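You operate a simulated robot arm through the tools that you are given. There is no shell and no other tool. Be economical: measure what you need, move in short steps, check, and stop when the job is done.

The job below is to be done with a simulated two-armed robot. You get a single attempt, and the scene is never put back.

JOB
Get the torch out, try it and leave it handy on top of the rack.
Fine: drawer with a dark knob, shut after; hold the torch on the table while you slide its switch on, then off again. Where these are worked on the way, their far stop is far enough and under half their travel is too little: drawer with a dark knob, switch on the torch.
Where things are to end (x, y in the base frame): torch within 0.06 m of [0.9, 0.15].

It is judged by the outcome, as a careful person would: the job done as asked, and still so three seconds after it is handed in. It fails if anything else is knocked over, pushed out of place, dropped, spilled or broken.

ROBOT AND FRAMES
Two 7-joint arms with two-finger parallel grippers on one trunk, on a base that drives. Base frame: it is fixed to the floor where the robot stands at the start and does not move with it; the origin is under the middle of the robot, x ahead of it, y to its left, z up. Lengths are in m, angles in degrees, forces in N, time in s.
The left shoulder is at the start at [0.07, 0.134, 1.034], the right one opposite. With the tool pointing down near the work surface each hand reaches from about 0.1 to 0.64 m from the robot's upright axis, wherever it stands, measured 20 degrees to its own side. Places, roughly: drawer with a dark knob [1, 0, 0.7]; switch on the torch [1.1, 0.1, 0.7]; top of the table rack [1.1, 0.2, 1.2]; top of the work table [1.1, -0.3, 0.8]. Payload 1.57 kg a hand.
The TCP of each hand is the grasp point between the finger pads, 0.03 m short of the fingertips. In the tool frame z runs along the fingers and y along their closing line. Largest opening 0.08 m; finger width 0.017, thickness 0.012; the body of the gripper, 0.04 by 0.082 m, starts 0.08 m behind the TCP.
Orientation is that of the tool frame in the base frame, as a unit quaternion [w, x, y, z]. With the fingers straight down and closing along the base's y, the tool's x points along the base's -x, its y along +y and its z along -z.

CONTROLS
- The arms move only by the tool move_arm. It takes "left_deltas", "right_deltas" or both (then of equal length, played together; a hand with none holds still); each is one flat list of numbers, 7 for each row, row after row: the shift along the base's x, y, z in mm, then the turn, a rotation vector about the base's x, y, z in degrees, then the finger opening in mm, from 0 to 80. In form: [x, y, z, wx, wy, wz, grip, x, y, z, wx, wy, wz, grip, ...]. A call has 1 to 10 rows; each row is the pose to reach, as a shift and turn from the pose commanded when the call began. A row lasts 0.2 s, in which the tool goes at most 0.05 m and 8.6 degrees; a call with a longer step from one row to the next is refused whole, and so is a gripper value outside its range. Where a pose cannot be reached the arm comes as near as it can. A force on the tool above 50 N (or 10 N above the force at the start of the call, whichever is more), or a blocked arm, ends the call early, and 0.2 s more pass. The fingers move at their own pace (about 0.153 m/s each) and stop on an object; they squeeze with about 39 N. The grip force told is the motor's: it shows also when the fingers shut on nothing. Time passes only in rows, and 0.2 s behind the last, so rows that repeat a pose let the fingers close. The reply holds the time, the measured pose of the TCP, the force on the tool along the base axes, the opening and the grip force, in the units named above and with some noise, with the torque about the TCP (base axes, N m) and any sound that the robot's microphone picked up, and new pictures: "show" is both (left out), scene, wrist or none (wrist: the cameras of the hands that moved).
- Cameras (640 x 400 px; columns grow to the right, rows downward): "scene" is now at [0.1399, 0.0011, 1.2626]; the picture's right is [0.02, -1.00, 0.00], its down [-0.57, -0.01, -0.82] and it looks along [0.82, 0.01, -0.57] (base axes); focal length 226 px, centre (320, 200). "left" rides on the left gripper at [0.072, 0.007, -0.122] in its tool frame; the picture's right is [-0.09, 1.00, 0.00], its down [-0.84, -0.08, -0.54] and it looks along [-0.54, -0.05, 0.84] (tool axes); focal length 238 px, centre (320, 200). "right" rides on the right gripper at [0.072, -0.007, -0.122] in its tool frame; the picture's right is [0.09, 1.00, 0.00], its down [-0.84, 0.08, -0.54] and it looks along [-0.54, 0.05, 0.84] (tool axes); focal length 238 px, centre (320, 200). There is no depth. A picture from a camera that has moved, and an enlarged one, comes with that camera's place and axes in the base frame and with its lens.
- raise_lower(by): slides the trunk up (or, below 0, down) by that many m; the arms and the scene camera ride with it, the base frame stays. It gives what a move gives, with no picture.
- base_move(legs): drives the robot by 1 to 6 legs, each [ahead, left, turn to the left] in m, m and degrees, along the robot's own axes; the way and the turn of a leg run together, so that a leg with both is an arc; at most 1.5 m and 180 degrees a leg. The arms and the cameras ride along, it lands a little off, and it stops where it bumps. It gives what a move gives, and a new picture of the scene camera.
- head_to(pan, tilt): turns the head with the scene camera to pan (to the left, within 86 degrees either way) and tilt (down, from -29 to 69), counted from straight ahead of the robot. It gives what a move gives, and a new picture of the scene camera.
- enlarge(camera, box): a new picture of the part [left, top, right, bottom] of that camera's present view, enlarged. The clock stands still meanwhile.
- job_done(): hands the job in; it is judged then, once.

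Go step by step. Nothing tells you exact positions but the pictures and the camera data: compare them with the known pose of the tool, close in by small moves and look again before you grip or let go. The budget is 120 turns and 260 pictures, counting those below and the enlarged ones. Unless the task says otherwise, let go and move clear before handing in, and close with one line.

The tools are called as a command line: name --argument value ..., lists and objects as JSON in quotes. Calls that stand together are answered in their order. move_arm: Moves the arms, as the interface text tells. Its arguments: {"type":"object","properties":{"left_deltas":{"type":"array"},"right_deltas":{"type":"array"},"show":{"type":"string","enum":["both","scene","wrist","none"]}},"required":[]} The other tools are called the same way: raise_lower (by) slides the trunk up or down; base_move (legs) drives the base; head_to (pan, tilt) turns the head that bears the scene camera; enlarge (camera, box) takes an enlarged picture of a part of a camera's view; job_done () hands the job in.

At the start:

```text
t: 0.0
left_ee_pos: [0.4514, 0.295, 1.1496]
left_tcp_rot: [0.002, 0.0, 1.0, 0.0]
left_ft_force: [0.4, -1.0, 0.4]
left_ft_torque: [0.0, -0.02, -0.04]
left_width: 0.0798
left_gripper_force: 0.1
right_ee_pos: [0.4347, -0.1107, 1.1507]
right_tcp_rot: [0.0, 0.001, 1.0, 0.0]
right_ft_force: [0.1, -0.4, 0.2]
right_ft_torque: [-0.01, 0.0, 0.0]
right_width: 0.0801
right_gripper_force: 0.0
trunk travel left (down, up): [-0.608, 0.332]
robot x, y, heading: [-0.0021, -0.0046, -0.1]
head pan, tilt: [0.9, 35.0]
```

scene: 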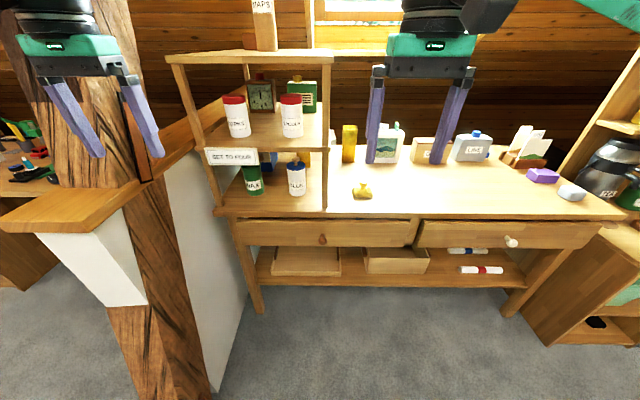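
right: 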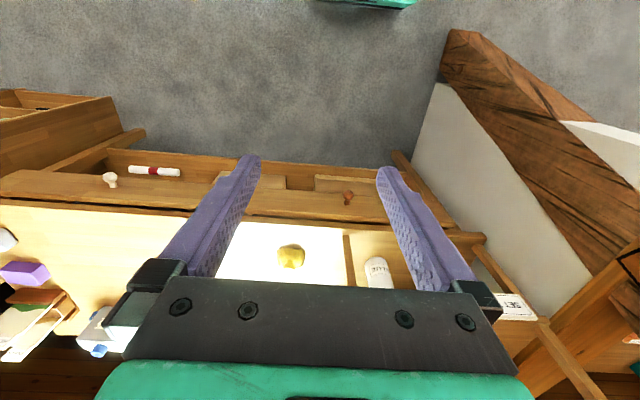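
left: 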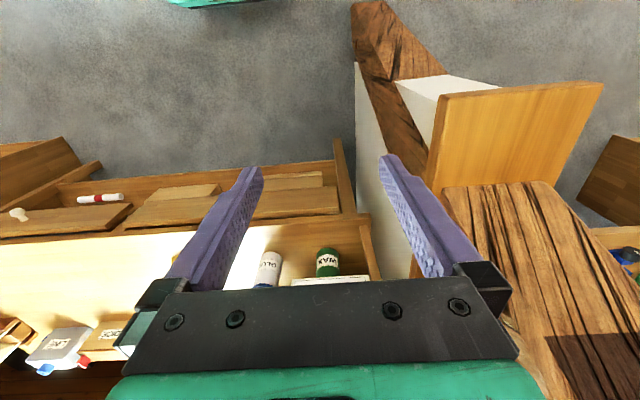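

I see the work table with the rack at its left, a dark knob at about [0.72, 0.0, 0.69] and a free table top. I'll look closer before moving.

enlarge --camera "scene" --box '[160, 30, 360, 160]'

enlarge --camera "scene" --box '[220, 150, 440, 290]'

head_to --pan 0 --tilt 10

```text
3.08 times, centred on (260, 95) of scene
camera zoom: at [0.1399, 0.0011, 1.2626], right [0.02, -1.0, 0.0], down [-0.57, -0.01, -0.82], along [0.82, 0.01, -0.57], focal length 696 px, centre (505, 523)
```

zoom: 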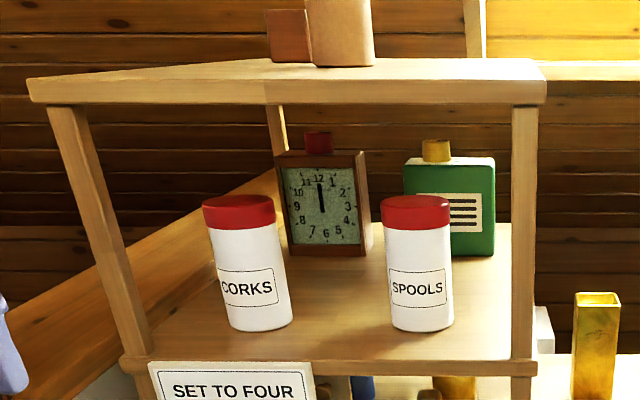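

```text
2.86 times, centred on (330, 220) of scene
camera zoom: at [0.1399, 0.0011, 1.2626], right [0.02, -1.0, 0.0], down [-0.57, -0.01, -0.82], along [0.82, 0.01, -0.57], focal length 646 px, centre (291, 143)
```

zoom: 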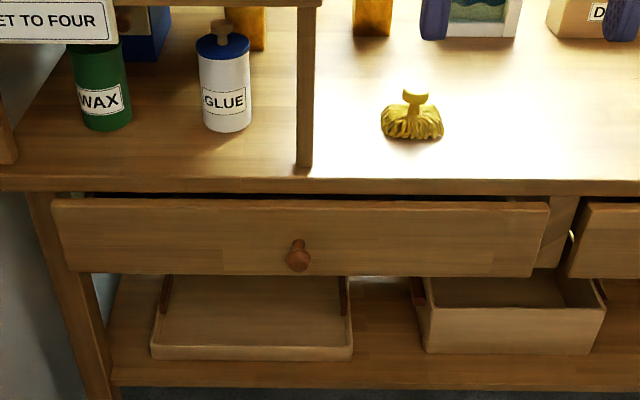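

```text
t: 0.9
left_ee_pos: [0.4503, 0.2937, 1.1492]
left_tcp_rot: [0.002, 0.001, 1.0, 0.0]
left_ft_force: [1.0, 0.4, 0.0]
left_ft_torque: [0.03, 0.02, -0.02]
left_width: 0.0801
left_gripper_force: 0.1
right_ee_pos: [0.4372, -0.1094, 1.1496]
right_tcp_rot: [0.0, 0.0, 1.0, 0.0]
right_ft_force: [-0.5, 0.3, 0.3]
right_ft_torque: [0.01, 0.01, 0.03]
right_width: 0.0803
right_gripper_force: 0.0
trunk travel left (down, up): [-0.608, 0.332]
robot x, y, heading: [-0.0015, -0.0035, -0.2]
head pan, tilt: [0.0, 10.0]
camera scene: at [0.1448, -0.0004, 1.3026], right [0.0, -1.0, 0.0], down [-0.17, 0.0, -0.98], along [0.98, 0.0, -0.17], focal length 226 px, centre (320, 200)
```

scene: 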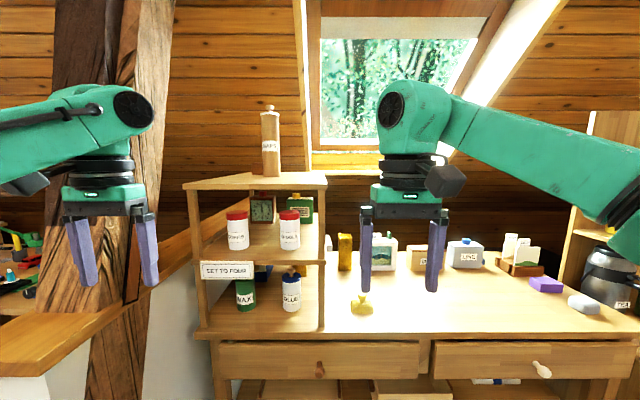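

The rack top is about z 1.235, the table top about 0.755 and the drawer front about x 0.755. I'll drive ahead slightly, then bring the right hand, tilted, towards the knob.

base_move --legs '[[0.1, 0, 0]]'

head_to --pan 0 --tilt 45

move_arm --right_deltas '[0, 10, -45, 0, -7, 0, 60, 0, 20, -90, 0, -14, 0, 60, 0, 35, -135, 0, -21, 0, 60, 0, 50, -180, 0, -28, 0, 60, 10, 70, -225, 0, -30, 0, 60, 20, 90, -270, 0, -30, 0, 60, 40, 105, -310, 0, -30, 0, 60, 60, 107, -340, 0, -30, 0, 60]' --show "both"

```text
t: 2.1
left_ee_pos: [0.5547, 0.2948, 1.1507]
left_tcp_rot: [0.002, -0.001, 1.0, 0.0]
left_ft_force: [0.1, -0.4, 0.2]
left_ft_torque: [0.0, -0.01, 0.04]
left_width: 0.0798
left_gripper_force: 0.1
right_ee_pos: [0.5383, -0.1105, 1.1496]
right_tcp_rot: [0.0, 0.0, 1.0, 0.0]
right_ft_force: [-0.7, 0.3, -0.4]
right_ft_torque: [0.0, 0.02, 0.02]
right_width: 0.0799
right_gripper_force: 0.1
trunk travel left (down, up): [-0.608, 0.332]
robot x, y, heading: [0.1035, 0.0019, 0.1]
head pan, tilt: [0.0, 10.0]
camera scene: at [0.248, -0.0002, 1.3028], right [0.0, -1.0, 0.0], down [-0.17, 0.0, -0.98], along [0.98, 0.0, -0.17], focal length 226 px, centre (320, 200)
```

scene: 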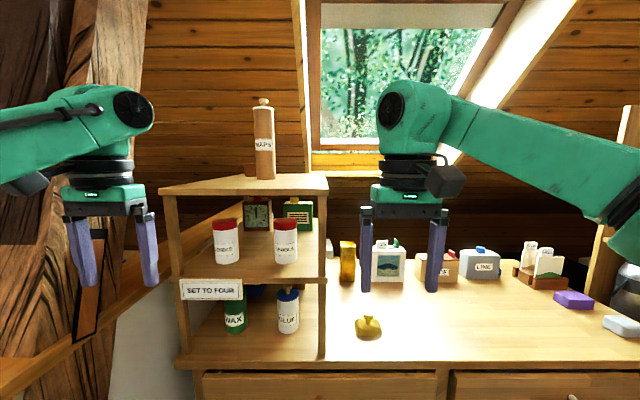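

```text
t: 3.1
left_ee_pos: [0.5554, 0.2951, 1.15]
left_tcp_rot: [0.002, 0.0, 1.0, 0.0]
left_ft_force: [0.6, -0.1, 0.5]
left_ft_torque: [-0.01, -0.01, -0.03]
left_width: 0.08
left_gripper_force: 0.1
right_ee_pos: [0.5394, -0.1097, 1.15]
right_tcp_rot: [0.001, 0.0, 1.0, 0.0]
right_ft_force: [0.6, 0.2, -0.1]
right_ft_torque: [0.03, 0.01, 0.0]
right_width: 0.0801
right_gripper_force: 0.1
trunk travel left (down, up): [-0.608, 0.332]
robot x, y, heading: [0.1063, 0.0007, 0.2]
head pan, tilt: [0.0, 45.0]
camera scene: at [0.2369, -0.0002, 1.2479], right [0.0, -1.0, 0.0], down [-0.71, 0.0, -0.71], along [0.71, 0.0, -0.71], focal length 226 px, centre (320, 200)
```

scene: 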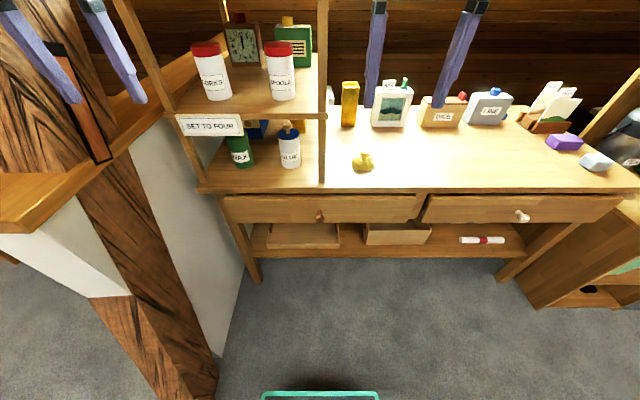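

```text
refused: row 5 steps farther than a row can; nothing moved
```

The base moved; the arm call had a step that was too long. I'll send it again with shorter steps.

move_arm --right_deltas '[0, 12, -35, 0, -6, 0, 60, 0, 24, -70, 0, -12, 0, 60, 0, 36, -105, 0, -18, 0, 60, 0, 48, -140, 0, -24, 0, 60, 10, 60, -175, 0, -30, 0, 60, 20, 72, -210, 0, -30, 0, 60, 30, 84, -245, 0, -30, 0, 60, 40, 96, -280, 0, -30, 0, 60, 55, 106, -315, 0, -30, 0, 60, 70, 108, -345, 0, -30, 0, 60]'

```text
t: 5.3
left_ee_pos: [0.5553, 0.2947, 1.1509]
left_tcp_rot: [0.001, -0.001, 1.0, 0.0]
left_ft_force: [-0.6, 0.5, 0.0]
left_ft_torque: [-0.02, 0.01, -0.02]
left_width: 0.0801
left_gripper_force: 0.1
right_ee_pos: [0.6118, -0.0041, 0.8032]
right_tcp_rot: [0.258, 0.0, 0.966, 0.001]
right_ft_force: [-0.4, 0.6, 0.0]
right_ft_torque: [-0.01, -0.01, 0.03]
right_width: 0.0597
right_gripper_force: 0.0
trunk travel left (down, up): [-0.608, 0.332]
robot x, y, heading: [0.1066, -0.0022, 0.1]
head pan, tilt: [0.0, 45.0]
camera scene: at [0.2379, -0.0002, 1.2477], right [0.0, -1.0, 0.0], down [-0.71, 0.0, -0.71], along [0.71, 0.0, -0.71], focal length 226 px, centre (320, 200)
camera right: at [0.4892, -0.0124, 0.8729], right [-0.08, 1.0, -0.05], down [0.45, 0.08, 0.89], along [0.89, 0.05, -0.46], focal length 238 px, centre (320, 200)
```

scene: 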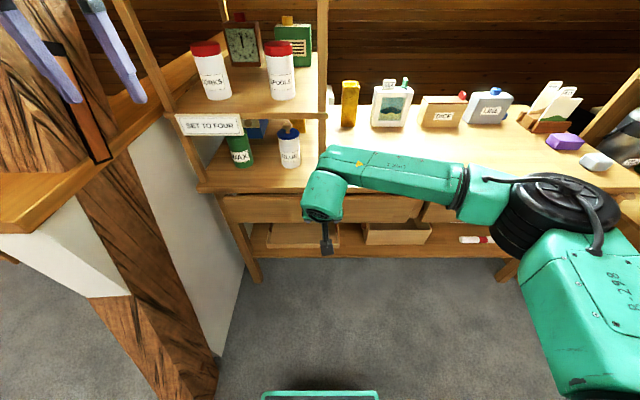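
right: 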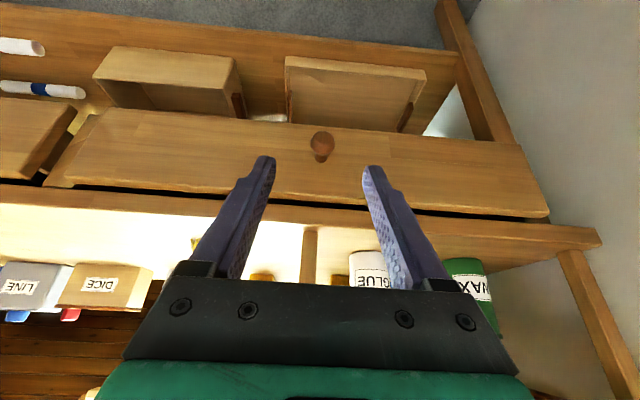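

The knob lies between the fingers and ahead. I'll close in to a few centimetres above it and check.

move_arm --right_deltas '[30, 2, -30, 0, 0, 0, 60, 65, 2, -65, 0, 0, 0, 60, 65, 2, -65, 0, 0, 0, 60]' --show "wrist"

enlarge --camera "right" --box '[200, 40, 440, 240]'

enlarge --camera "scene" --box '[260, 120, 400, 270]'

```text
t: 6.1
left_ee_pos: [0.5552, 0.2947, 1.1496]
left_tcp_rot: [0.003, -0.001, 1.0, 0.0]
left_ft_force: [-0.4, -0.1, 0.3]
left_ft_torque: [0.05, -0.03, 0.0]
left_width: 0.0802
left_gripper_force: 0.0
right_ee_pos: [0.6765, -0.0012, 0.7368]
right_tcp_rot: [0.259, 0.0, 0.966, 0.0]
right_ft_force: [0.2, -0.5, -0.2]
right_ft_torque: [-0.02, -0.03, -0.02]
right_width: 0.0599
right_gripper_force: 0.1
trunk travel left (down, up): [-0.608, 0.332]
robot x, y, heading: [0.1058, -0.0037, 0.2]
head pan, tilt: [0.0, 45.0]
camera right: at [0.5531, -0.0089, 0.8068], right [-0.08, 1.0, -0.05], down [0.45, 0.08, 0.89], along [0.89, 0.05, -0.46], focal length 238 px, centre (320, 200)
```

right: 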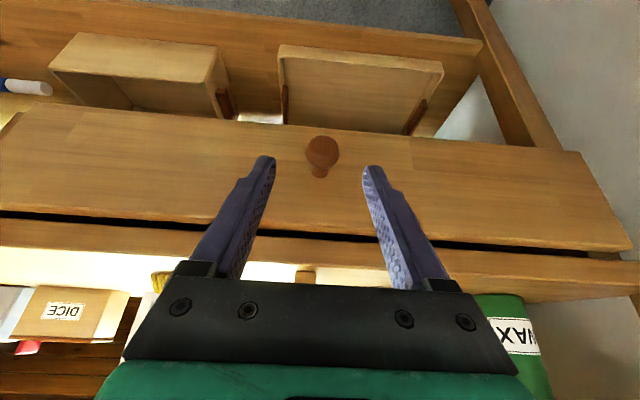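

```text
2.00 times, centred on (320, 140) of right
camera zoom: at [0.5531, -0.0089, 0.8068], right [-0.08, 1.0, -0.05], down [0.45, 0.08, 0.89], along [0.89, 0.05, -0.46], focal length 477 px, centre (320, 320)
```

zoom: 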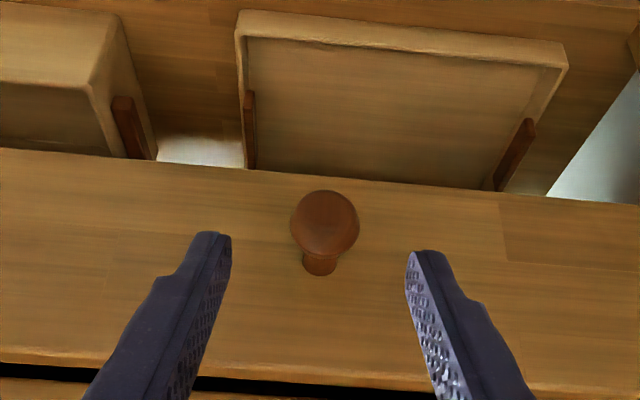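

```text
2.67 times, centred on (330, 195) of scene
camera zoom: at [0.2362, -0.0004, 1.2479], right [0.0, -1.0, 0.0], down [-0.71, 0.0, -0.71], along [0.71, 0.0, -0.71], focal length 603 px, centre (293, 213)
```

zoom: 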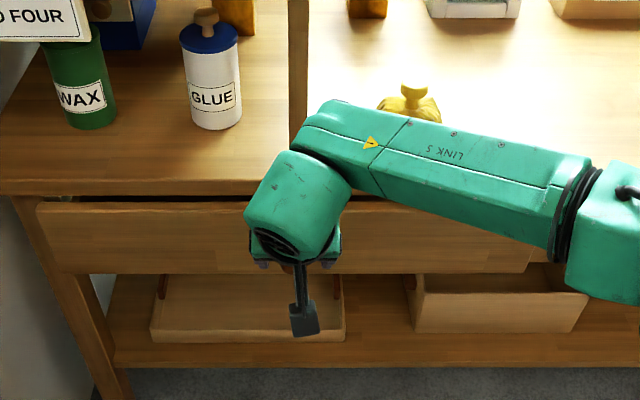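

The knob centre is about [0.716, -0.001, 0.677], centred between the fingers. I'll descend onto it and close.

move_arm --right_deltas '[18, 0, -27, 0, 0, 0, 60, 35, 0, -54, 0, 0, 0, 60, 35, 0, -54, 0, 0, 0, 60]' --show "wrist"

enlarge --camera "right" --box '[200, 40, 440, 240]'

```text
t: 6.9
left_ee_pos: [0.5549, 0.296, 1.1494]
left_tcp_rot: [0.002, 0.0, 1.0, 0.0]
left_ft_force: [0.9, -1.4, -0.2]
left_ft_torque: [-0.01, 0.02, 0.01]
left_width: 0.0801
left_gripper_force: 0.0
right_ee_pos: [0.7104, 0.0026, 0.6849]
right_tcp_rot: [0.26, 0.0, 0.966, 0.001]
right_ft_force: [0.4, 0.2, -0.2]
right_ft_torque: [-0.03, -0.01, 0.02]
right_width: 0.0601
right_gripper_force: 0.2
trunk travel left (down, up): [-0.608, 0.332]
robot x, y, heading: [0.105, 0.0017, 0.0]
head pan, tilt: [0.0, 45.0]
camera right: at [0.5877, -0.0062, 0.755], right [-0.08, 1.0, -0.05], down [0.45, 0.08, 0.89], along [0.89, 0.05, -0.46], focal length 238 px, centre (320, 200)
```

right: 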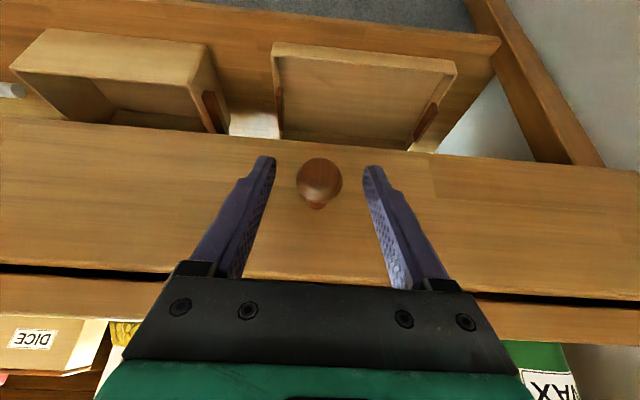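

```text
2.00 times, centred on (320, 140) of right
camera zoom: at [0.5877, -0.0062, 0.755], right [-0.08, 1.0, -0.05], down [0.45, 0.08, 0.89], along [0.89, 0.05, -0.46], focal length 477 px, centre (320, 320)
```

zoom: 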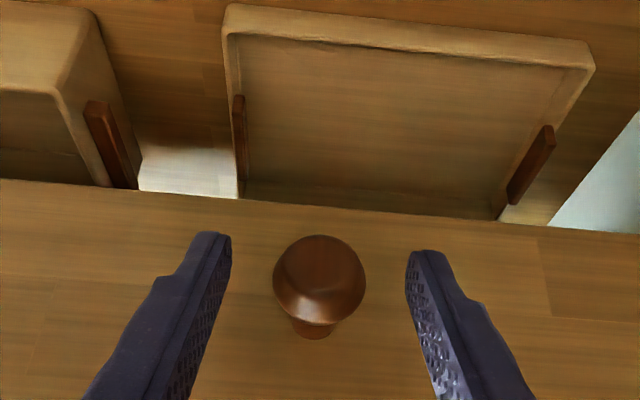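

The knob head sits near the fingertips, at roughly [0.73, 0, 0.665]. I'll go 2 cm further and grip.

move_arm --right_deltas '[16, -2, -17, 0, 0, 0, 60, 16, -2, -17, 0, 0, 0, 60, 16, -2, -17, 0, 0, 0, 10, 16, -2, -17, 0, 0, 0, 10, 16, -2, -17, 0, 0, 0, 10]' --show "wrist"

```text
t: 8.1
left_ee_pos: [0.5567, 0.2977, 1.1494]
left_tcp_rot: [0.002, 0.0, 1.0, -0.001]
left_ft_force: [-0.6, 0.2, -1.1]
left_ft_torque: [0.01, 0.03, -0.01]
left_width: 0.0798
left_gripper_force: 0.2
right_ee_pos: [0.7256, 0.0006, 0.6677]
right_tcp_rot: [0.259, -0.001, 0.966, 0.001]
right_ft_force: [-1.1, 8.2, -2.6]
right_ft_torque: [0.41, 0.1, 0.23]
right_width: 0.0337
right_gripper_force: 41.2
trunk travel left (down, up): [-0.608, 0.332]
robot x, y, heading: [0.0993, 0.0017, 0.4]
head pan, tilt: [0.0, 45.0]
camera right: at [0.6032, -0.006, 0.7378], right [-0.08, 1.0, -0.04], down [0.45, 0.08, 0.89], along [0.89, 0.05, -0.46], focal length 238 px, centre (320, 200)
```

right: 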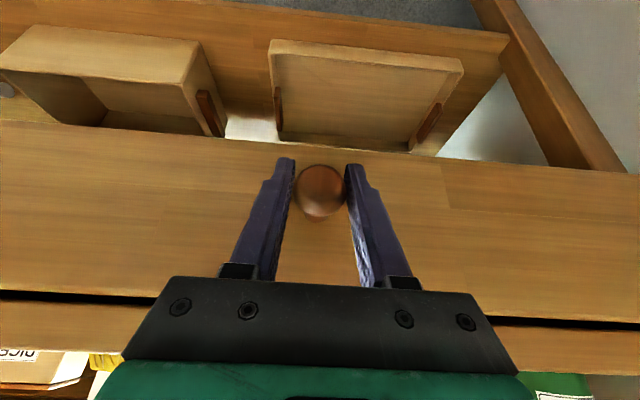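

The knob is gripped (33.7 mm). I'll pull the drawer out slowly.

move_arm --right_deltas '[-20, 0, 0, 0, 0, 0, 10, -40, 0, 0, 0, 0, 0, 10, -60, 0, 0, 0, 0, 0, 10, -80, 0, 0, 0, 0, 0, 10, -100, 0, 0, 0, 0, 0, 10]' --show "both"

```text
t: 9.3
left_ee_pos: [0.5558, 0.2992, 1.1485]
left_tcp_rot: [0.001, -0.001, 1.0, -0.003]
left_ft_force: [-0.3, -0.6, -0.1]
left_ft_torque: [-0.02, 0.0, 0.01]
left_width: 0.0799
left_gripper_force: 0.0
right_ee_pos: [0.6251, 0.0017, 0.6679]
right_tcp_rot: [0.259, -0.002, 0.966, 0.002]
right_ft_force: [-1.6, 23.6, -3.7]
right_ft_torque: [0.1, -0.15, 0.14]
right_width: 0.0338
right_gripper_force: 41.6
trunk travel left (down, up): [-0.608, 0.332]
robot x, y, heading: [0.1088, -0.0025, -0.0]
head pan, tilt: [0.0, 45.0]
camera scene: at [0.2371, 0.0044, 1.2477], right [0.0, -1.0, 0.0], down [-0.71, 0.0, -0.71], along [0.71, 0.0, -0.71], focal length 226 px, centre (320, 200)
camera right: at [0.5015, -0.0065, 0.7379], right [-0.08, 1.0, -0.04], down [0.45, 0.08, 0.89], along [0.89, 0.05, -0.46], focal length 238 px, centre (320, 200)
```

scene: 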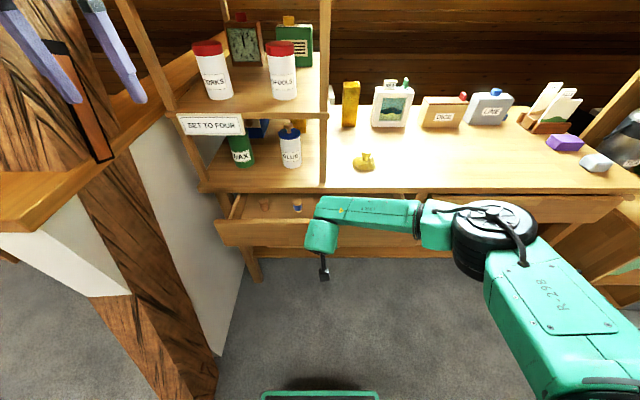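
right: 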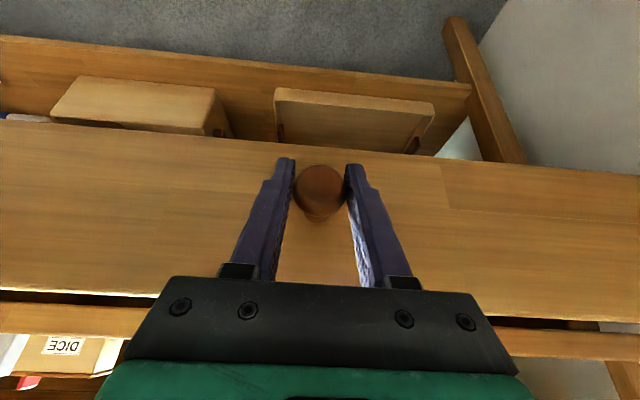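

The drawer slides out well with something in it visible. I'll keep pulling, easing the sideways force.

move_arm --right_deltas '[-20, 2, 0, 0, 0, 0, 10, -40, 2, 0, 0, 0, 0, 10, -60, 3, 0, 0, 0, 0, 10, -80, 3, 0, 0, 0, 0, 10, -100, 3, 0, 0, 0, 0, 10, -120, 3, 0, 0, 0, 0, 10, -140, 3, 0, 0, 0, 0, 10, -160, 3, 0, 0, 0, 0, 10]' --show "scene"

```text
t: 11.1
left_ee_pos: [0.5546, 0.2949, 1.1503]
left_tcp_rot: [0.002, -0.001, 1.0, 0.0]
left_ft_force: [-0.6, -0.5, 1.0]
left_ft_torque: [0.01, 0.01, 0.01]
left_width: 0.08
left_gripper_force: 0.1
right_ee_pos: [0.4666, -0.0002, 0.6678]
right_tcp_rot: [0.259, 0.001, 0.966, -0.001]
right_ft_force: [-2.1, -6.2, 4.2]
right_ft_torque: [-0.19, 0.17, -0.27]
right_width: 0.034
right_gripper_force: 41.4
trunk travel left (down, up): [-0.608, 0.332]
robot x, y, heading: [0.1033, -0.0024, 0.1]
head pan, tilt: [0.0, 45.0]
camera scene: at [0.2358, -0.0012, 1.248], right [0.0, -1.0, 0.0], down [-0.71, 0.0, -0.71], along [0.71, 0.0, -0.71], focal length 226 px, centre (320, 200)
```

scene: 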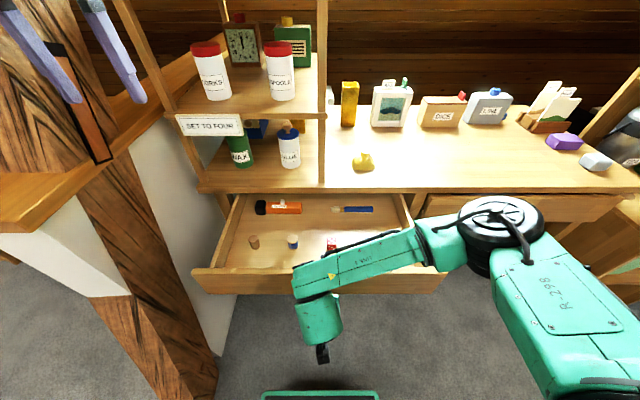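

The torch (orange, dark head) lies at the back of the drawer, at about [0.76, 0.14]. I'll pull a little farther to clear the table edge.

move_arm --right_deltas '[-20, 0, 0, 0, 0, 0, 10, -40, 0, 0, 0, 0, 0, 10, -60, 0, 0, 0, 0, 0, 10]' --show "scene"

enlarge --camera "scene" --box '[220, 140, 400, 300]'

```text
t: 11.9
left_ee_pos: [0.5549, 0.2929, 1.1508]
left_tcp_rot: [0.002, -0.001, 1.0, 0.001]
left_ft_force: [-0.3, -0.5, -0.5]
left_ft_torque: [0.03, 0.01, -0.01]
left_width: 0.08
left_gripper_force: 0.1
right_ee_pos: [0.405, 0.0011, 0.6683]
right_tcp_rot: [0.259, 0.0, 0.966, 0.0]
right_ft_force: [0.5, -12.3, 0.4]
right_ft_torque: [-0.26, 0.05, 0.03]
right_width: 0.0336
right_gripper_force: 41.5
trunk travel left (down, up): [-0.608, 0.332]
robot x, y, heading: [0.1078, 0.0018, -0.0]
head pan, tilt: [0.0, 45.0]
camera scene: at [0.2367, -0.0023, 1.2477], right [0.0, -1.0, 0.0], down [-0.71, 0.0, -0.71], along [0.71, 0.0, -0.71], focal length 226 px, centre (320, 200)
```

scene: 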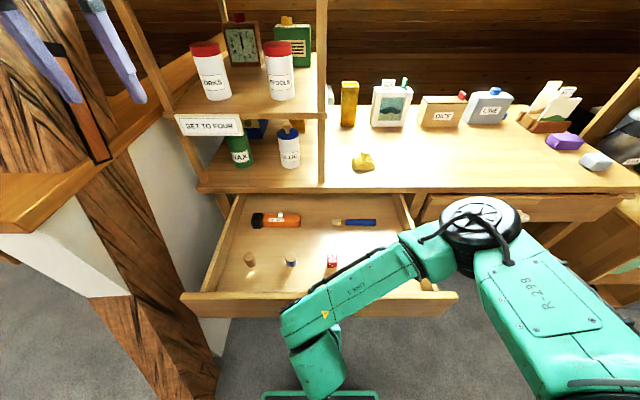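

```text
2.50 times, centred on (310, 220) of scene
camera zoom: at [0.2367, -0.0023, 1.2477], right [0.0, -1.0, 0.0], down [-0.71, 0.0, -0.71], along [0.71, 0.0, -0.71], focal length 566 px, centre (345, 150)
```

zoom: 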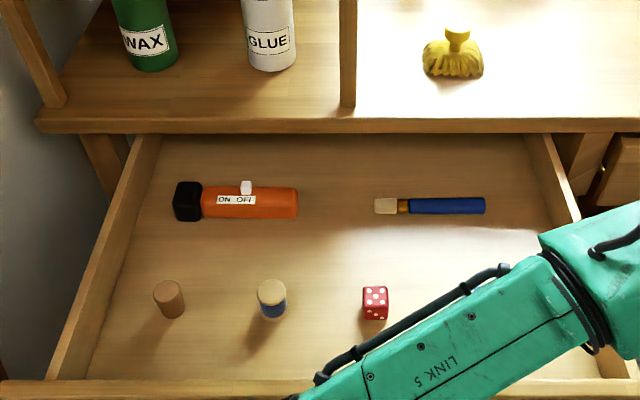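

The torch lies along y with its white slider at the OFF side (nearer −y). I'll try pulling the drawer a little further to get more room from the table edge.

move_arm --right_deltas '[-12, 0, 0, 0, 0, 0, 10, -24, 0, 0, 0, 0, 0, 10, -36, 0, 0, 0, 0, 0, 10]' --show "none"

```text
t: 12.7
left_ee_pos: [0.5553, 0.2945, 1.1514]
left_tcp_rot: [0.001, -0.001, 1.0, 0.001]
left_ft_force: [0.0, -0.1, 0.1]
left_ft_torque: [0.03, 0.01, 0.02]
left_width: 0.0801
left_gripper_force: 0.1
right_ee_pos: [0.3683, 0.0005, 0.6686]
right_tcp_rot: [0.259, 0.0, 0.966, 0.001]
right_ft_force: [0.7, -8.6, -3.7]
right_ft_torque: [-0.1, 0.11, -0.48]
right_width: 0.0336
right_gripper_force: 41.0
trunk travel left (down, up): [-0.608, 0.332]
robot x, y, heading: [0.1073, -0.003, 0.2]
head pan, tilt: [0.0, 45.0]
```

The drawer is open about 0.36 m, which is enough. I'll release the knob and clear the right hand up and to the right.

move_arm --right_deltas '[0, 0, 0, 0, 0, 0, 60, 0, 0, 0, 0, 0, 0, 60, -20, 0, 35, 0, 0, 0, 60, -35, 0, 70, 0, 0, 0, 60, -40, -20, 110, 0, 6, 0, 60, -35, -50, 145, 0, 12, 0, 60, -30, -90, 170, 0, 18, 0, 60, -20, -130, 190, 0, 24, 0, 60, -10, -175, 210, 0, 30, 0, 60, 0, -220, 225, 0, 30, 0, 60]' --show "scene"

enlarge --camera "scene" --box '[220, 170, 380, 300]'

```text
refused: row 9 steps farther than a row can; nothing moved
```

```text
3.08 times, centred on (300, 235) of scene
camera zoom: at [0.2368, -0.0014, 1.2477], right [0.0, -1.0, 0.0], down [-0.71, 0.0, -0.71], along [0.71, 0.0, -0.71], focal length 696 px, centre (382, 92)
```

zoom: 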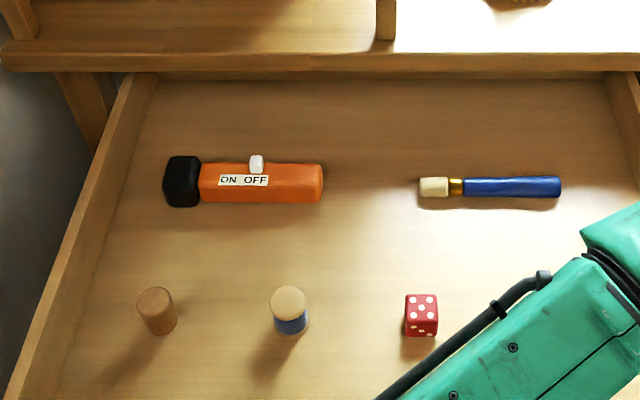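

move_arm --right_deltas '[0, 0, 0, 0, 0, 0, 60, 0, 0, 0, 0, 0, 0, 60, -20, 0, 35, 0, 0, 0, 60, -35, 0, 70, 0, 0, 0, 60, -40, -20, 105, 0, 6, 0, 60, -35, -50, 135, 0, 12, 0, 60, -30, -85, 160, 0, 18, 0, 60, -20, -125, 180, 0, 24, 0, 60, -10, -160, 200, 0, 30, 0, 60, 0, -200, 215, 0, 30, 0, 60]' --show "scene"

```text
t: 13.8
left_ee_pos: [0.557, 0.2936, 1.15]
left_tcp_rot: [0.002, 0.0, 1.0, 0.001]
left_ft_force: [0.2, -0.6, -0.4]
left_ft_torque: [0.01, 0.02, -0.03]
left_width: 0.0799
left_gripper_force: 0.1
right_ee_pos: [0.3954, -0.0312, 0.7136]
right_tcp_rot: [0.326, 0.022, 0.944, -0.052]
right_ft_force: [0.1, -0.3, 0.4]
right_ft_torque: [0.0, -0.01, 0.04]
right_width: 0.0599
right_gripper_force: 0.1
trunk travel left (down, up): [-0.608, 0.332]
robot x, y, heading: [0.1043, -0.0029, 0.3]
head pan, tilt: [0.0, 45.0]
stopped in row 5 (right hand): the arm was blocked; the commanded pose is now the measured one
camera scene: at [0.2378, -0.0017, 1.2477], right [0.0, -1.0, 0.0], down [-0.71, 0.0, -0.71], along [0.71, 0.0, -0.71], focal length 226 px, centre (320, 200)
```

scene: 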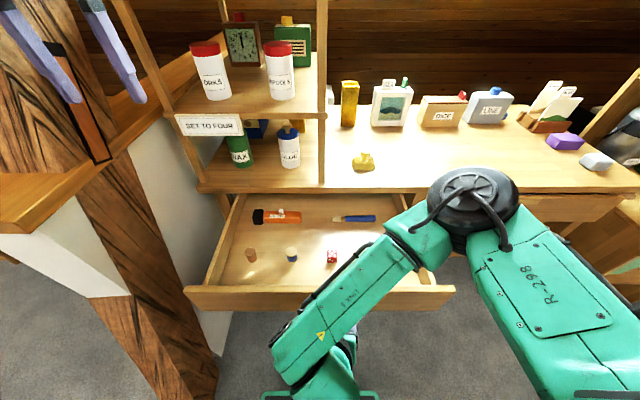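

The right arm stopped, likely against a joint limit. I'll check its wrist view before going further.

move_arm --right_deltas '[0, 0, 8, 0, 0, 0, 60]' --show "wrist"

```text
t: 14.2
left_ee_pos: [0.5553, 0.297, 1.1493]
left_tcp_rot: [0.001, -0.002, 1.0, 0.0]
left_ft_force: [0.0, -0.4, 0.4]
left_ft_torque: [0.01, 0.0, -0.01]
left_width: 0.0801
left_gripper_force: 0.0
right_ee_pos: [0.3991, -0.0317, 0.7224]
right_tcp_rot: [0.33, 0.025, 0.942, -0.055]
right_ft_force: [-0.3, 0.7, 0.0]
right_ft_torque: [0.01, 0.01, -0.01]
right_width: 0.0602
right_gripper_force: 0.0
trunk travel left (down, up): [-0.608, 0.332]
robot x, y, heading: [0.1045, -0.0, 0.1]
head pan, tilt: [0.0, 45.0]
camera right: at [0.2676, -0.0234, 0.773], right [0.01, 0.99, -0.14], down [0.32, 0.13, 0.94], along [0.95, -0.06, -0.32], focal length 238 px, centre (320, 200)
```

right: 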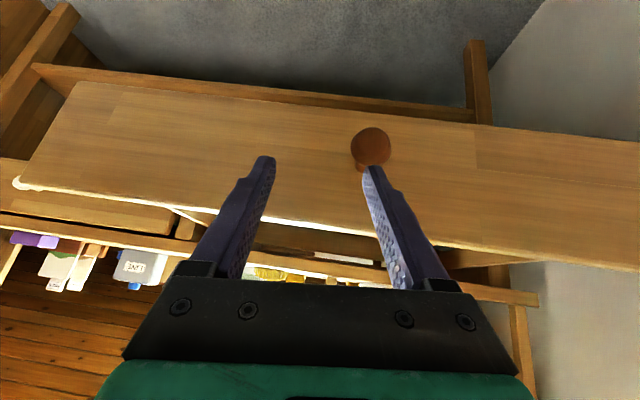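

The fingers are above and clear of the knob. I'll raise the hand straight up, then move right.

move_arm --right_deltas '[0, 0, 30, 0, 0, 0, 60, 0, 0, 60, 0, 3, 0, 60, 0, 0, 90, 0, 6, 0, 60, 10, 0, 120, 0, 10, 0, 60, 10, -20, 150, 0, 15, 0, 60, 10, -50, 180, 0, 20, 0, 60, 10, -90, 200, 0, 25, 0, 60, 10, -130, 215, 0, 30, 0, 60, 10, -170, 230, 0, 30, 0, 60]' --show "scene"

```text
t: 16.2
left_ee_pos: [0.5538, 0.2945, 1.15]
left_tcp_rot: [0.003, -0.001, 1.0, -0.001]
left_ft_force: [0.3, -0.9, 0.8]
left_ft_torque: [0.04, -0.01, 0.04]
left_width: 0.0797
left_gripper_force: 0.0
right_ee_pos: [0.4033, -0.2047, 0.9535]
right_tcp_rot: [0.07, 0.007, 0.996, -0.057]
right_ft_force: [0.4, 0.0, 0.8]
right_ft_torque: [0.01, 0.0, -0.01]
right_width: 0.06
right_gripper_force: 0.1
trunk travel left (down, up): [-0.608, 0.332]
robot x, y, heading: [0.1036, -0.0039, 0.0]
head pan, tilt: [0.0, 45.0]
camera scene: at [0.2358, -0.0016, 1.2479], right [0.0, -1.0, 0.0], down [-0.71, 0.0, -0.71], along [0.71, 0.0, -0.71], focal length 226 px, centre (320, 200)
```

scene: 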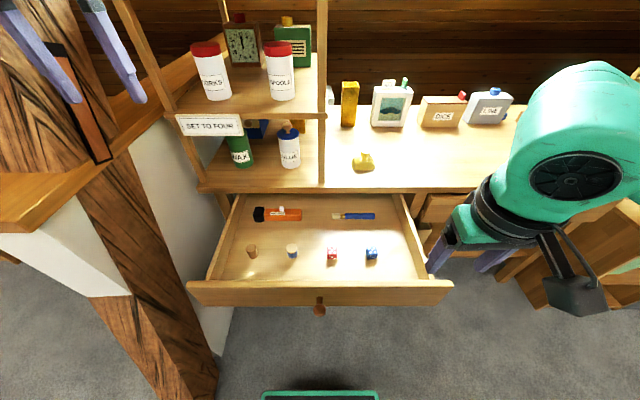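

The drawer slid back a little as I let go (knob now about x 0.44). I'll hook the front panel from inside with the closed right fingers and draw it out again.

move_arm --right_deltas '[30, 25, 0, 0, 0, 0, 0, 60, 50, 0, 0, 0, 0, 0, 90, 75, 0, 0, 0, 0, 0, 120, 95, 0, 0, 0, 0, 0, 142, 105, -30, 0, 4, 0, 0, 142, 105, -70, 0, 8, 0, 0, 142, 105, -110, 0, 8, 0, 0, 142, 105, -140, 0, 8, 0, 0, 142, 105, -140, 0, 8, 0, 0]' --show "both"

```text
t: 18.2
left_ee_pos: [0.5545, 0.2949, 1.1493]
left_tcp_rot: [0.003, 0.0, 1.0, 0.0]
left_ft_force: [0.4, -0.8, -0.3]
left_ft_torque: [0.0, 0.0, -0.01]
left_width: 0.0802
left_gripper_force: 0.1
right_ee_pos: [0.5491, -0.0963, 0.8099]
right_tcp_rot: [0.001, 0.003, 0.998, -0.058]
right_ft_force: [-0.3, 0.1, 0.0]
right_ft_torque: [-0.01, 0.01, -0.02]
right_width: 0.0
right_gripper_force: 21.4
trunk travel left (down, up): [-0.608, 0.332]
robot x, y, heading: [0.1008, 0.0007, 0.1]
head pan, tilt: [0.0, 45.0]
camera scene: at [0.2368, 0.0001, 1.2478], right [0.0, -1.0, 0.0], down [-0.71, 0.0, -0.71], along [0.71, 0.0, -0.71], focal length 226 px, centre (320, 200)
camera right: at [0.4768, -0.0887, 0.9322], right [-0.09, 0.99, -0.11], down [0.84, 0.13, 0.53], along [0.54, -0.05, -0.84], focal length 238 px, centre (320, 200)
```

scene: 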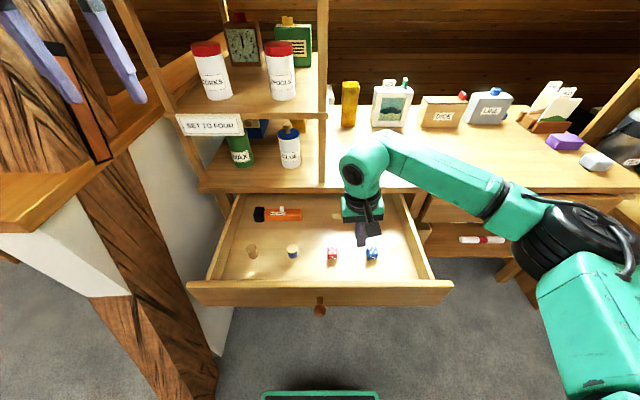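
right: 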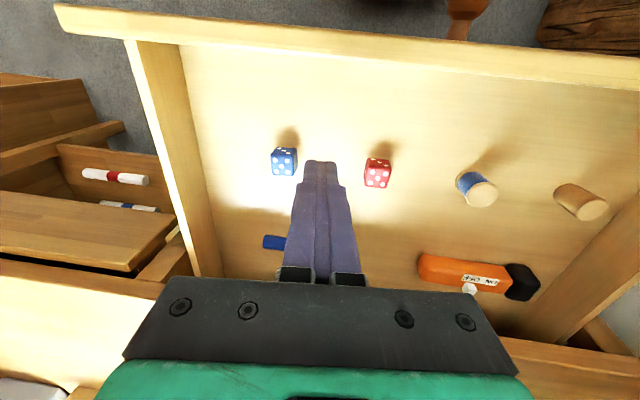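

The way down between panel and dice is clear. I'll descend and pull the panel outward about 8 cm.

move_arm --right_deltas '[-8, 0, -40, 0, 0, 0, 0, -12, 0, -80, 0, 0, 0, 0, -12, 0, -108, 0, 0, 0, 0, -40, 0, -110, 0, 0, 0, 0, -60, 0, -110, 0, 0, 0, 0, -80, 0, -110, 0, 0, 0, 0, -100, 0, -110, 0, 0, 0, 0, -120, 0, -110, 0, 0, 0, 0, -135, 0, -110, 0, 0, 0, 0]' --show "both"

```text
t: 20.2
left_ee_pos: [0.5553, 0.296, 1.1489]
left_tcp_rot: [0.002, -0.001, 1.0, 0.001]
left_ft_force: [-0.4, -0.1, -0.8]
left_ft_torque: [0.0, -0.02, 0.01]
left_width: 0.0802
left_gripper_force: 0.1
right_ee_pos: [0.4111, -0.0961, 0.7027]
right_tcp_rot: [0.001, 0.003, 0.998, -0.057]
right_ft_force: [0.8, -0.3, -1.0]
right_ft_torque: [-0.01, -0.01, -0.01]
right_width: 0.0
right_gripper_force: 21.1
trunk travel left (down, up): [-0.608, 0.332]
robot x, y, heading: [0.1066, -0.0022, 0.2]
head pan, tilt: [0.0, 45.0]
camera scene: at [0.2367, 0.0, 1.2478], right [0.0, -1.0, 0.0], down [-0.71, 0.0, -0.71], along [0.71, 0.0, -0.71], focal length 226 px, centre (320, 200)
camera right: at [0.3397, -0.0889, 0.8246], right [-0.09, 0.99, -0.11], down [0.84, 0.13, 0.53], along [0.54, -0.05, -0.84], focal length 238 px, centre (320, 200)
```

scene: 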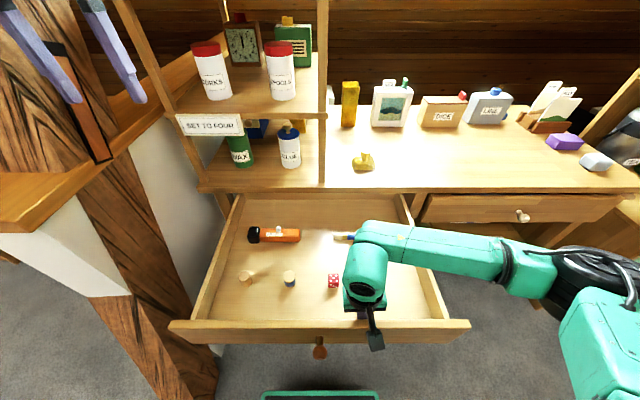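
right: 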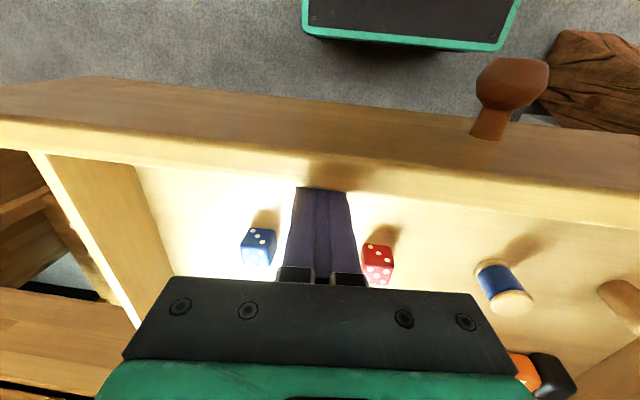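

The drawer is out about 0.36 m again and the torch sits at about [0.67, 0.15]. I'll lift the right hand straight out and park it to the right.

move_arm --right_deltas '[8, 0, 10, 0, 0, 0, 0, 8, 0, 50, 0, 0, 0, 0, 8, 0, 90, 0, 0, 0, 0, 8, 0, 130, 0, 0, 0, 0, 8, 0, 170, 0, 0, 0, 0, 8, -40, 200, 0, 0, 0, 0, 8, -80, 220, 0, 0, 0, 0, 8, -125, 240, 0, 0, 0, 0, 8, -165, 250, 0, 0, 0, 0]' --show "none"

enlarge --camera "scene" --box '[220, 190, 380, 290]'

```text
t: 22.2
left_ee_pos: [0.5556, 0.2934, 1.15]
left_tcp_rot: [0.002, -0.001, 1.0, 0.001]
left_ft_force: [-0.3, -0.4, 0.0]
left_ft_torque: [0.01, -0.02, 0.0]
left_width: 0.0799
left_gripper_force: 0.1
right_ee_pos: [0.4196, -0.2639, 0.9562]
right_tcp_rot: [0.001, 0.003, 0.998, -0.056]
right_ft_force: [-1.1, 0.1, -1.2]
right_ft_torque: [0.01, 0.01, 0.0]
right_width: 0.0001
right_gripper_force: 20.8
trunk travel left (down, up): [-0.608, 0.332]
robot x, y, heading: [0.1005, -0.0017, -0.1]
head pan, tilt: [0.0, 45.0]
```

```text
4.00 times, centred on (300, 240) of scene
camera zoom: at [0.2361, -0.0014, 1.2478], right [0.0, -1.0, 0.0], down [-0.71, 0.0, -0.71], along [0.71, 0.0, -0.71], focal length 905 px, centre (400, 40)
```

zoom: 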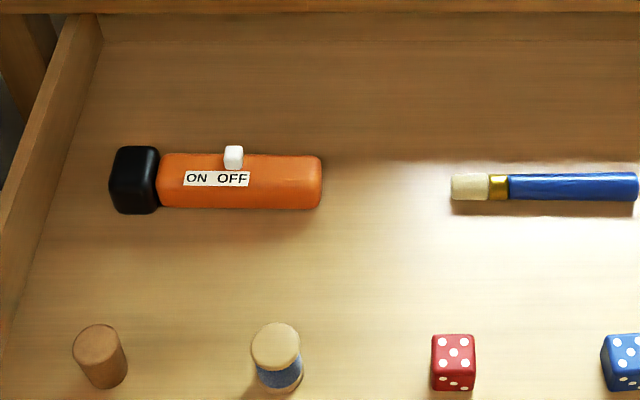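

The torch is about 0.03 m thick, 0.16 m long, centred near [0.67, 0.147]. I'll turn the left hand −90° about z (so that it closes along x) and bring it above the torch.

move_arm --left_deltas '[10, -15, -15, 0, 0, -8, 70, 20, -30, -30, 0, 0, -16, 70, 30, -45, -45, 0, 0, -24, 70, 40, -60, -60, 0, 0, -32, 70, 50, -75, -75, 0, 0, -40, 70, 60, -90, -100, 0, 0, -48, 70, 70, -105, -125, 0, 0, -56, 70, 80, -120, -150, 0, 0, -64, 70, 90, -135, -175, 0, 0, -72, 70, 100, -145, -200, 0, 0, -80, 70]' --show "none"

move_arm --left_deltas '[10, -1, -20, 0, 0, -5, 70, 14, -1, -50, 0, 0, -10, 70, 14, -1, -80, 0, 0, -10, 70, 14, -1, -110, 0, 0, -10, 70]' --show "both"

```text
t: 24.4
left_ee_pos: [0.6331, 0.1604, 0.9466]
left_tcp_rot: [0.002, 0.642, 0.766, -0.002]
left_ft_force: [-0.2, 0.2, -0.7]
left_ft_torque: [0.02, -0.02, -0.01]
left_width: 0.0701
left_gripper_force: 0.1
left hand out of reach, approached as far as the arm can: row 8, 9, 10
right_ee_pos: [0.422, -0.2649, 0.9553]
right_tcp_rot: [0.001, 0.003, 0.998, -0.058]
right_ft_force: [-0.3, 0.5, 0.0]
right_ft_torque: [-0.01, 0.01, 0.0]
right_width: 0.0
right_gripper_force: 21.5
trunk travel left (down, up): [-0.608, 0.332]
robot x, y, heading: [0.1048, -0.0007, 0.0]
head pan, tilt: [0.0, 45.0]
```

```text
t: 25.4
left_ee_pos: [0.636, 0.169, 0.8403]
left_tcp_rot: [0.002, 0.706, 0.708, -0.002]
left_ft_force: [-0.4, -0.1, -0.1]
left_ft_torque: [-0.01, 0.01, -0.02]
left_width: 0.0699
left_gripper_force: 0.1
left hand out of reach, approached as far as the arm can: row 1, 2, 3, 4
right_ee_pos: [0.4205, -0.2636, 0.9558]
right_tcp_rot: [0.001, 0.003, 0.998, -0.058]
right_ft_force: [0.4, -0.6, 0.5]
right_ft_torque: [0.01, 0.02, -0.01]
right_width: 0.0
right_gripper_force: 21.1
trunk travel left (down, up): [-0.608, 0.332]
robot x, y, heading: [0.1036, -0.0008, 0.1]
head pan, tilt: [0.0, 45.0]
camera scene: at [0.2374, 0.0002, 1.2477], right [0.0, -1.0, 0.0], down [-0.71, 0.0, -0.71], along [0.71, 0.0, -0.71], focal length 226 px, centre (320, 200)
camera left: at [0.6415, 0.2411, 0.9616], right [1.0, -0.09, 0.0], down [-0.08, -0.83, 0.55], along [-0.05, -0.54, -0.84], focal length 238 px, centre (320, 200)
```

scene: 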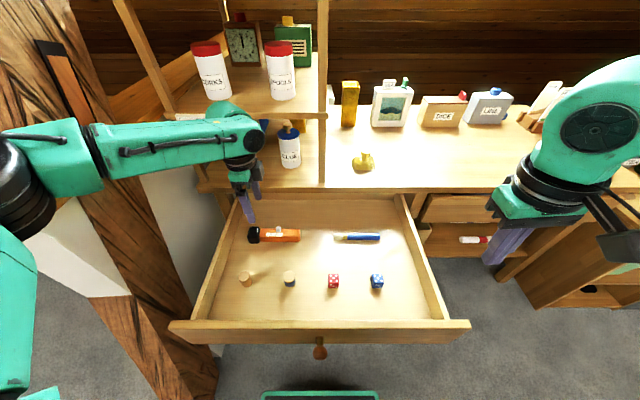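
left: 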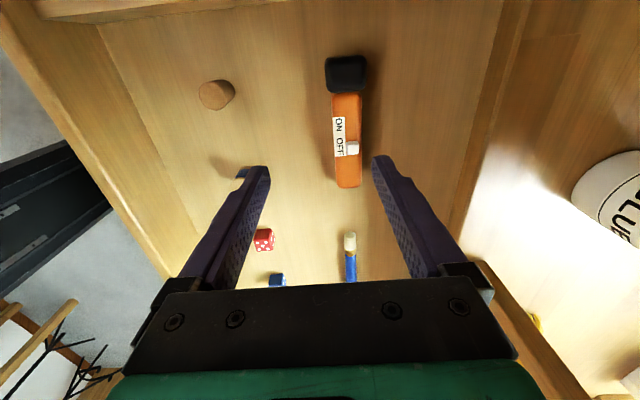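

The reach is limiting at x 0.636, and the torch checks out at about [0.668, 0.14]. I'll drive ahead 5 cm and look again.

base_move --legs '[[0.05, 0, 0]]'

move_arm --left_deltas '[0, 0, -5, 0, 0, 0, 70]' --show "wrist"

```text
t: 26.3
left_ee_pos: [0.6844, 0.1674, 0.8419]
left_tcp_rot: [0.003, 0.707, 0.708, -0.001]
left_ft_force: [0.7, -0.4, -0.5]
left_ft_torque: [0.0, 0.0, -0.01]
left_width: 0.0703
left_gripper_force: 0.0
right_ee_pos: [0.4682, -0.2642, 0.9565]
right_tcp_rot: [0.001, 0.003, 0.998, -0.057]
right_ft_force: [-0.2, 0.0, -0.1]
right_ft_torque: [0.04, 0.02, 0.01]
right_width: 0.0
right_gripper_force: 21.9
trunk travel left (down, up): [-0.608, 0.332]
robot x, y, heading: [0.1524, -0.0004, -0.0]
head pan, tilt: [0.0, 45.0]
camera scene: at [0.2848, -0.0002, 1.2479], right [0.0, -1.0, 0.0], down [-0.71, 0.0, -0.71], along [0.71, 0.0, -0.71], focal length 226 px, centre (320, 200)
```

scene: 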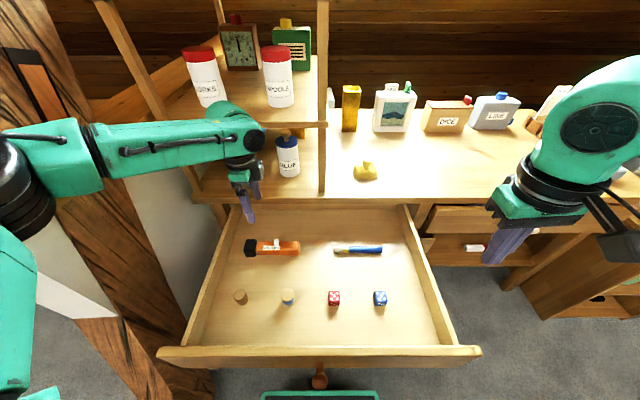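

```text
t: 26.7
left_ee_pos: [0.6817, 0.1685, 0.8356]
left_tcp_rot: [0.005, 0.706, 0.708, 0.0]
left_ft_force: [-0.1, 0.1, -0.1]
left_ft_torque: [-0.03, -0.03, 0.01]
left_width: 0.0699
left_gripper_force: 0.1
right_ee_pos: [0.4683, -0.2633, 0.9553]
right_tcp_rot: [0.001, 0.003, 0.998, -0.057]
right_ft_force: [0.4, 0.2, 0.2]
right_ft_torque: [0.02, -0.05, -0.03]
right_width: 0.0
right_gripper_force: 21.2
trunk travel left (down, up): [-0.608, 0.332]
robot x, y, heading: [0.1505, -0.0, 0.1]
head pan, tilt: [0.0, 45.0]
camera left: at [0.6878, 0.2411, 0.9575], right [1.0, -0.09, 0.01], down [-0.08, -0.83, 0.55], along [-0.04, -0.55, -0.84], focal length 238 px, centre (320, 200)
```

left: 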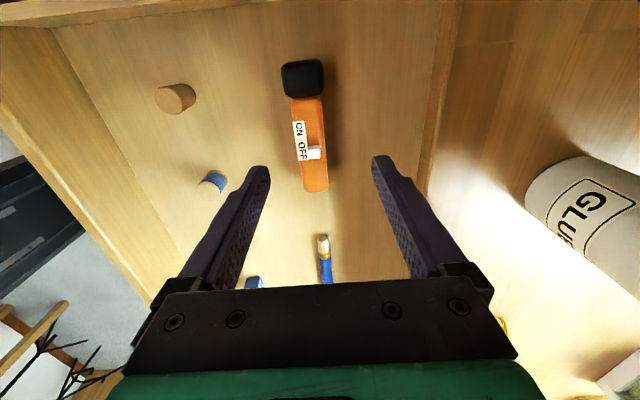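

The torch spans y 0.06–0.228 at x 0.669. I'll descend over its middle to z 0.70 and check.

move_arm --left_deltas '[-4, -10, 0, 0, 0, 0, 70, -9, -20, -10, 0, 0, 0, 70, -13, -27, -40, 0, 0, 0, 70, -13, -27, -75, 0, 0, 0, 70, -13, -27, -110, 0, 0, 0, 70, -13, -27, -130, 0, 0, 0, 70, -13, -27, -130, 0, 0, 0, 70]' --show "wrist"

```text
t: 28.3
left_ee_pos: [0.6337, 0.1655, 0.7377]
left_tcp_rot: [0.004, 0.707, 0.708, -0.001]
left_ft_force: [-0.3, 0.7, -0.1]
left_ft_torque: [0.02, -0.03, 0.01]
left_width: 0.07
left_gripper_force: 0.1
left hand out of reach, approached as far as the arm can: row 2, 3, 4, 5, 6, 7
right_ee_pos: [0.4694, -0.2644, 0.9555]
right_tcp_rot: [0.001, 0.004, 0.998, -0.056]
right_ft_force: [-0.2, 0.1, -0.6]
right_ft_torque: [0.0, 0.0, -0.02]
right_width: 0.0
right_gripper_force: 21.5
trunk travel left (down, up): [-0.608, 0.332]
robot x, y, heading: [0.1504, -0.0015, -0.0]
head pan, tilt: [0.0, 45.0]
camera left: at [0.6412, 0.2383, 0.8597], right [1.0, -0.09, 0.0], down [-0.08, -0.83, 0.55], along [-0.05, -0.55, -0.84], focal length 238 px, centre (320, 200)
```

left: 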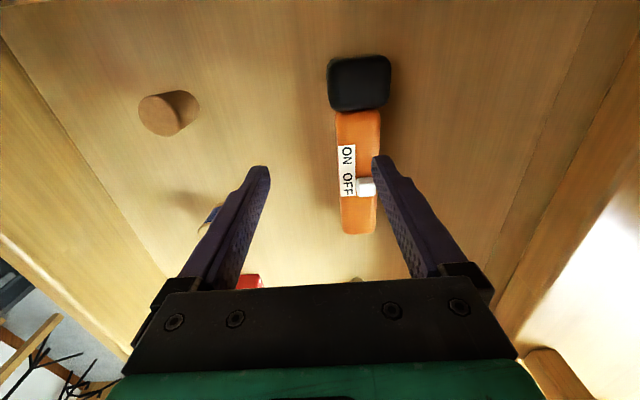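

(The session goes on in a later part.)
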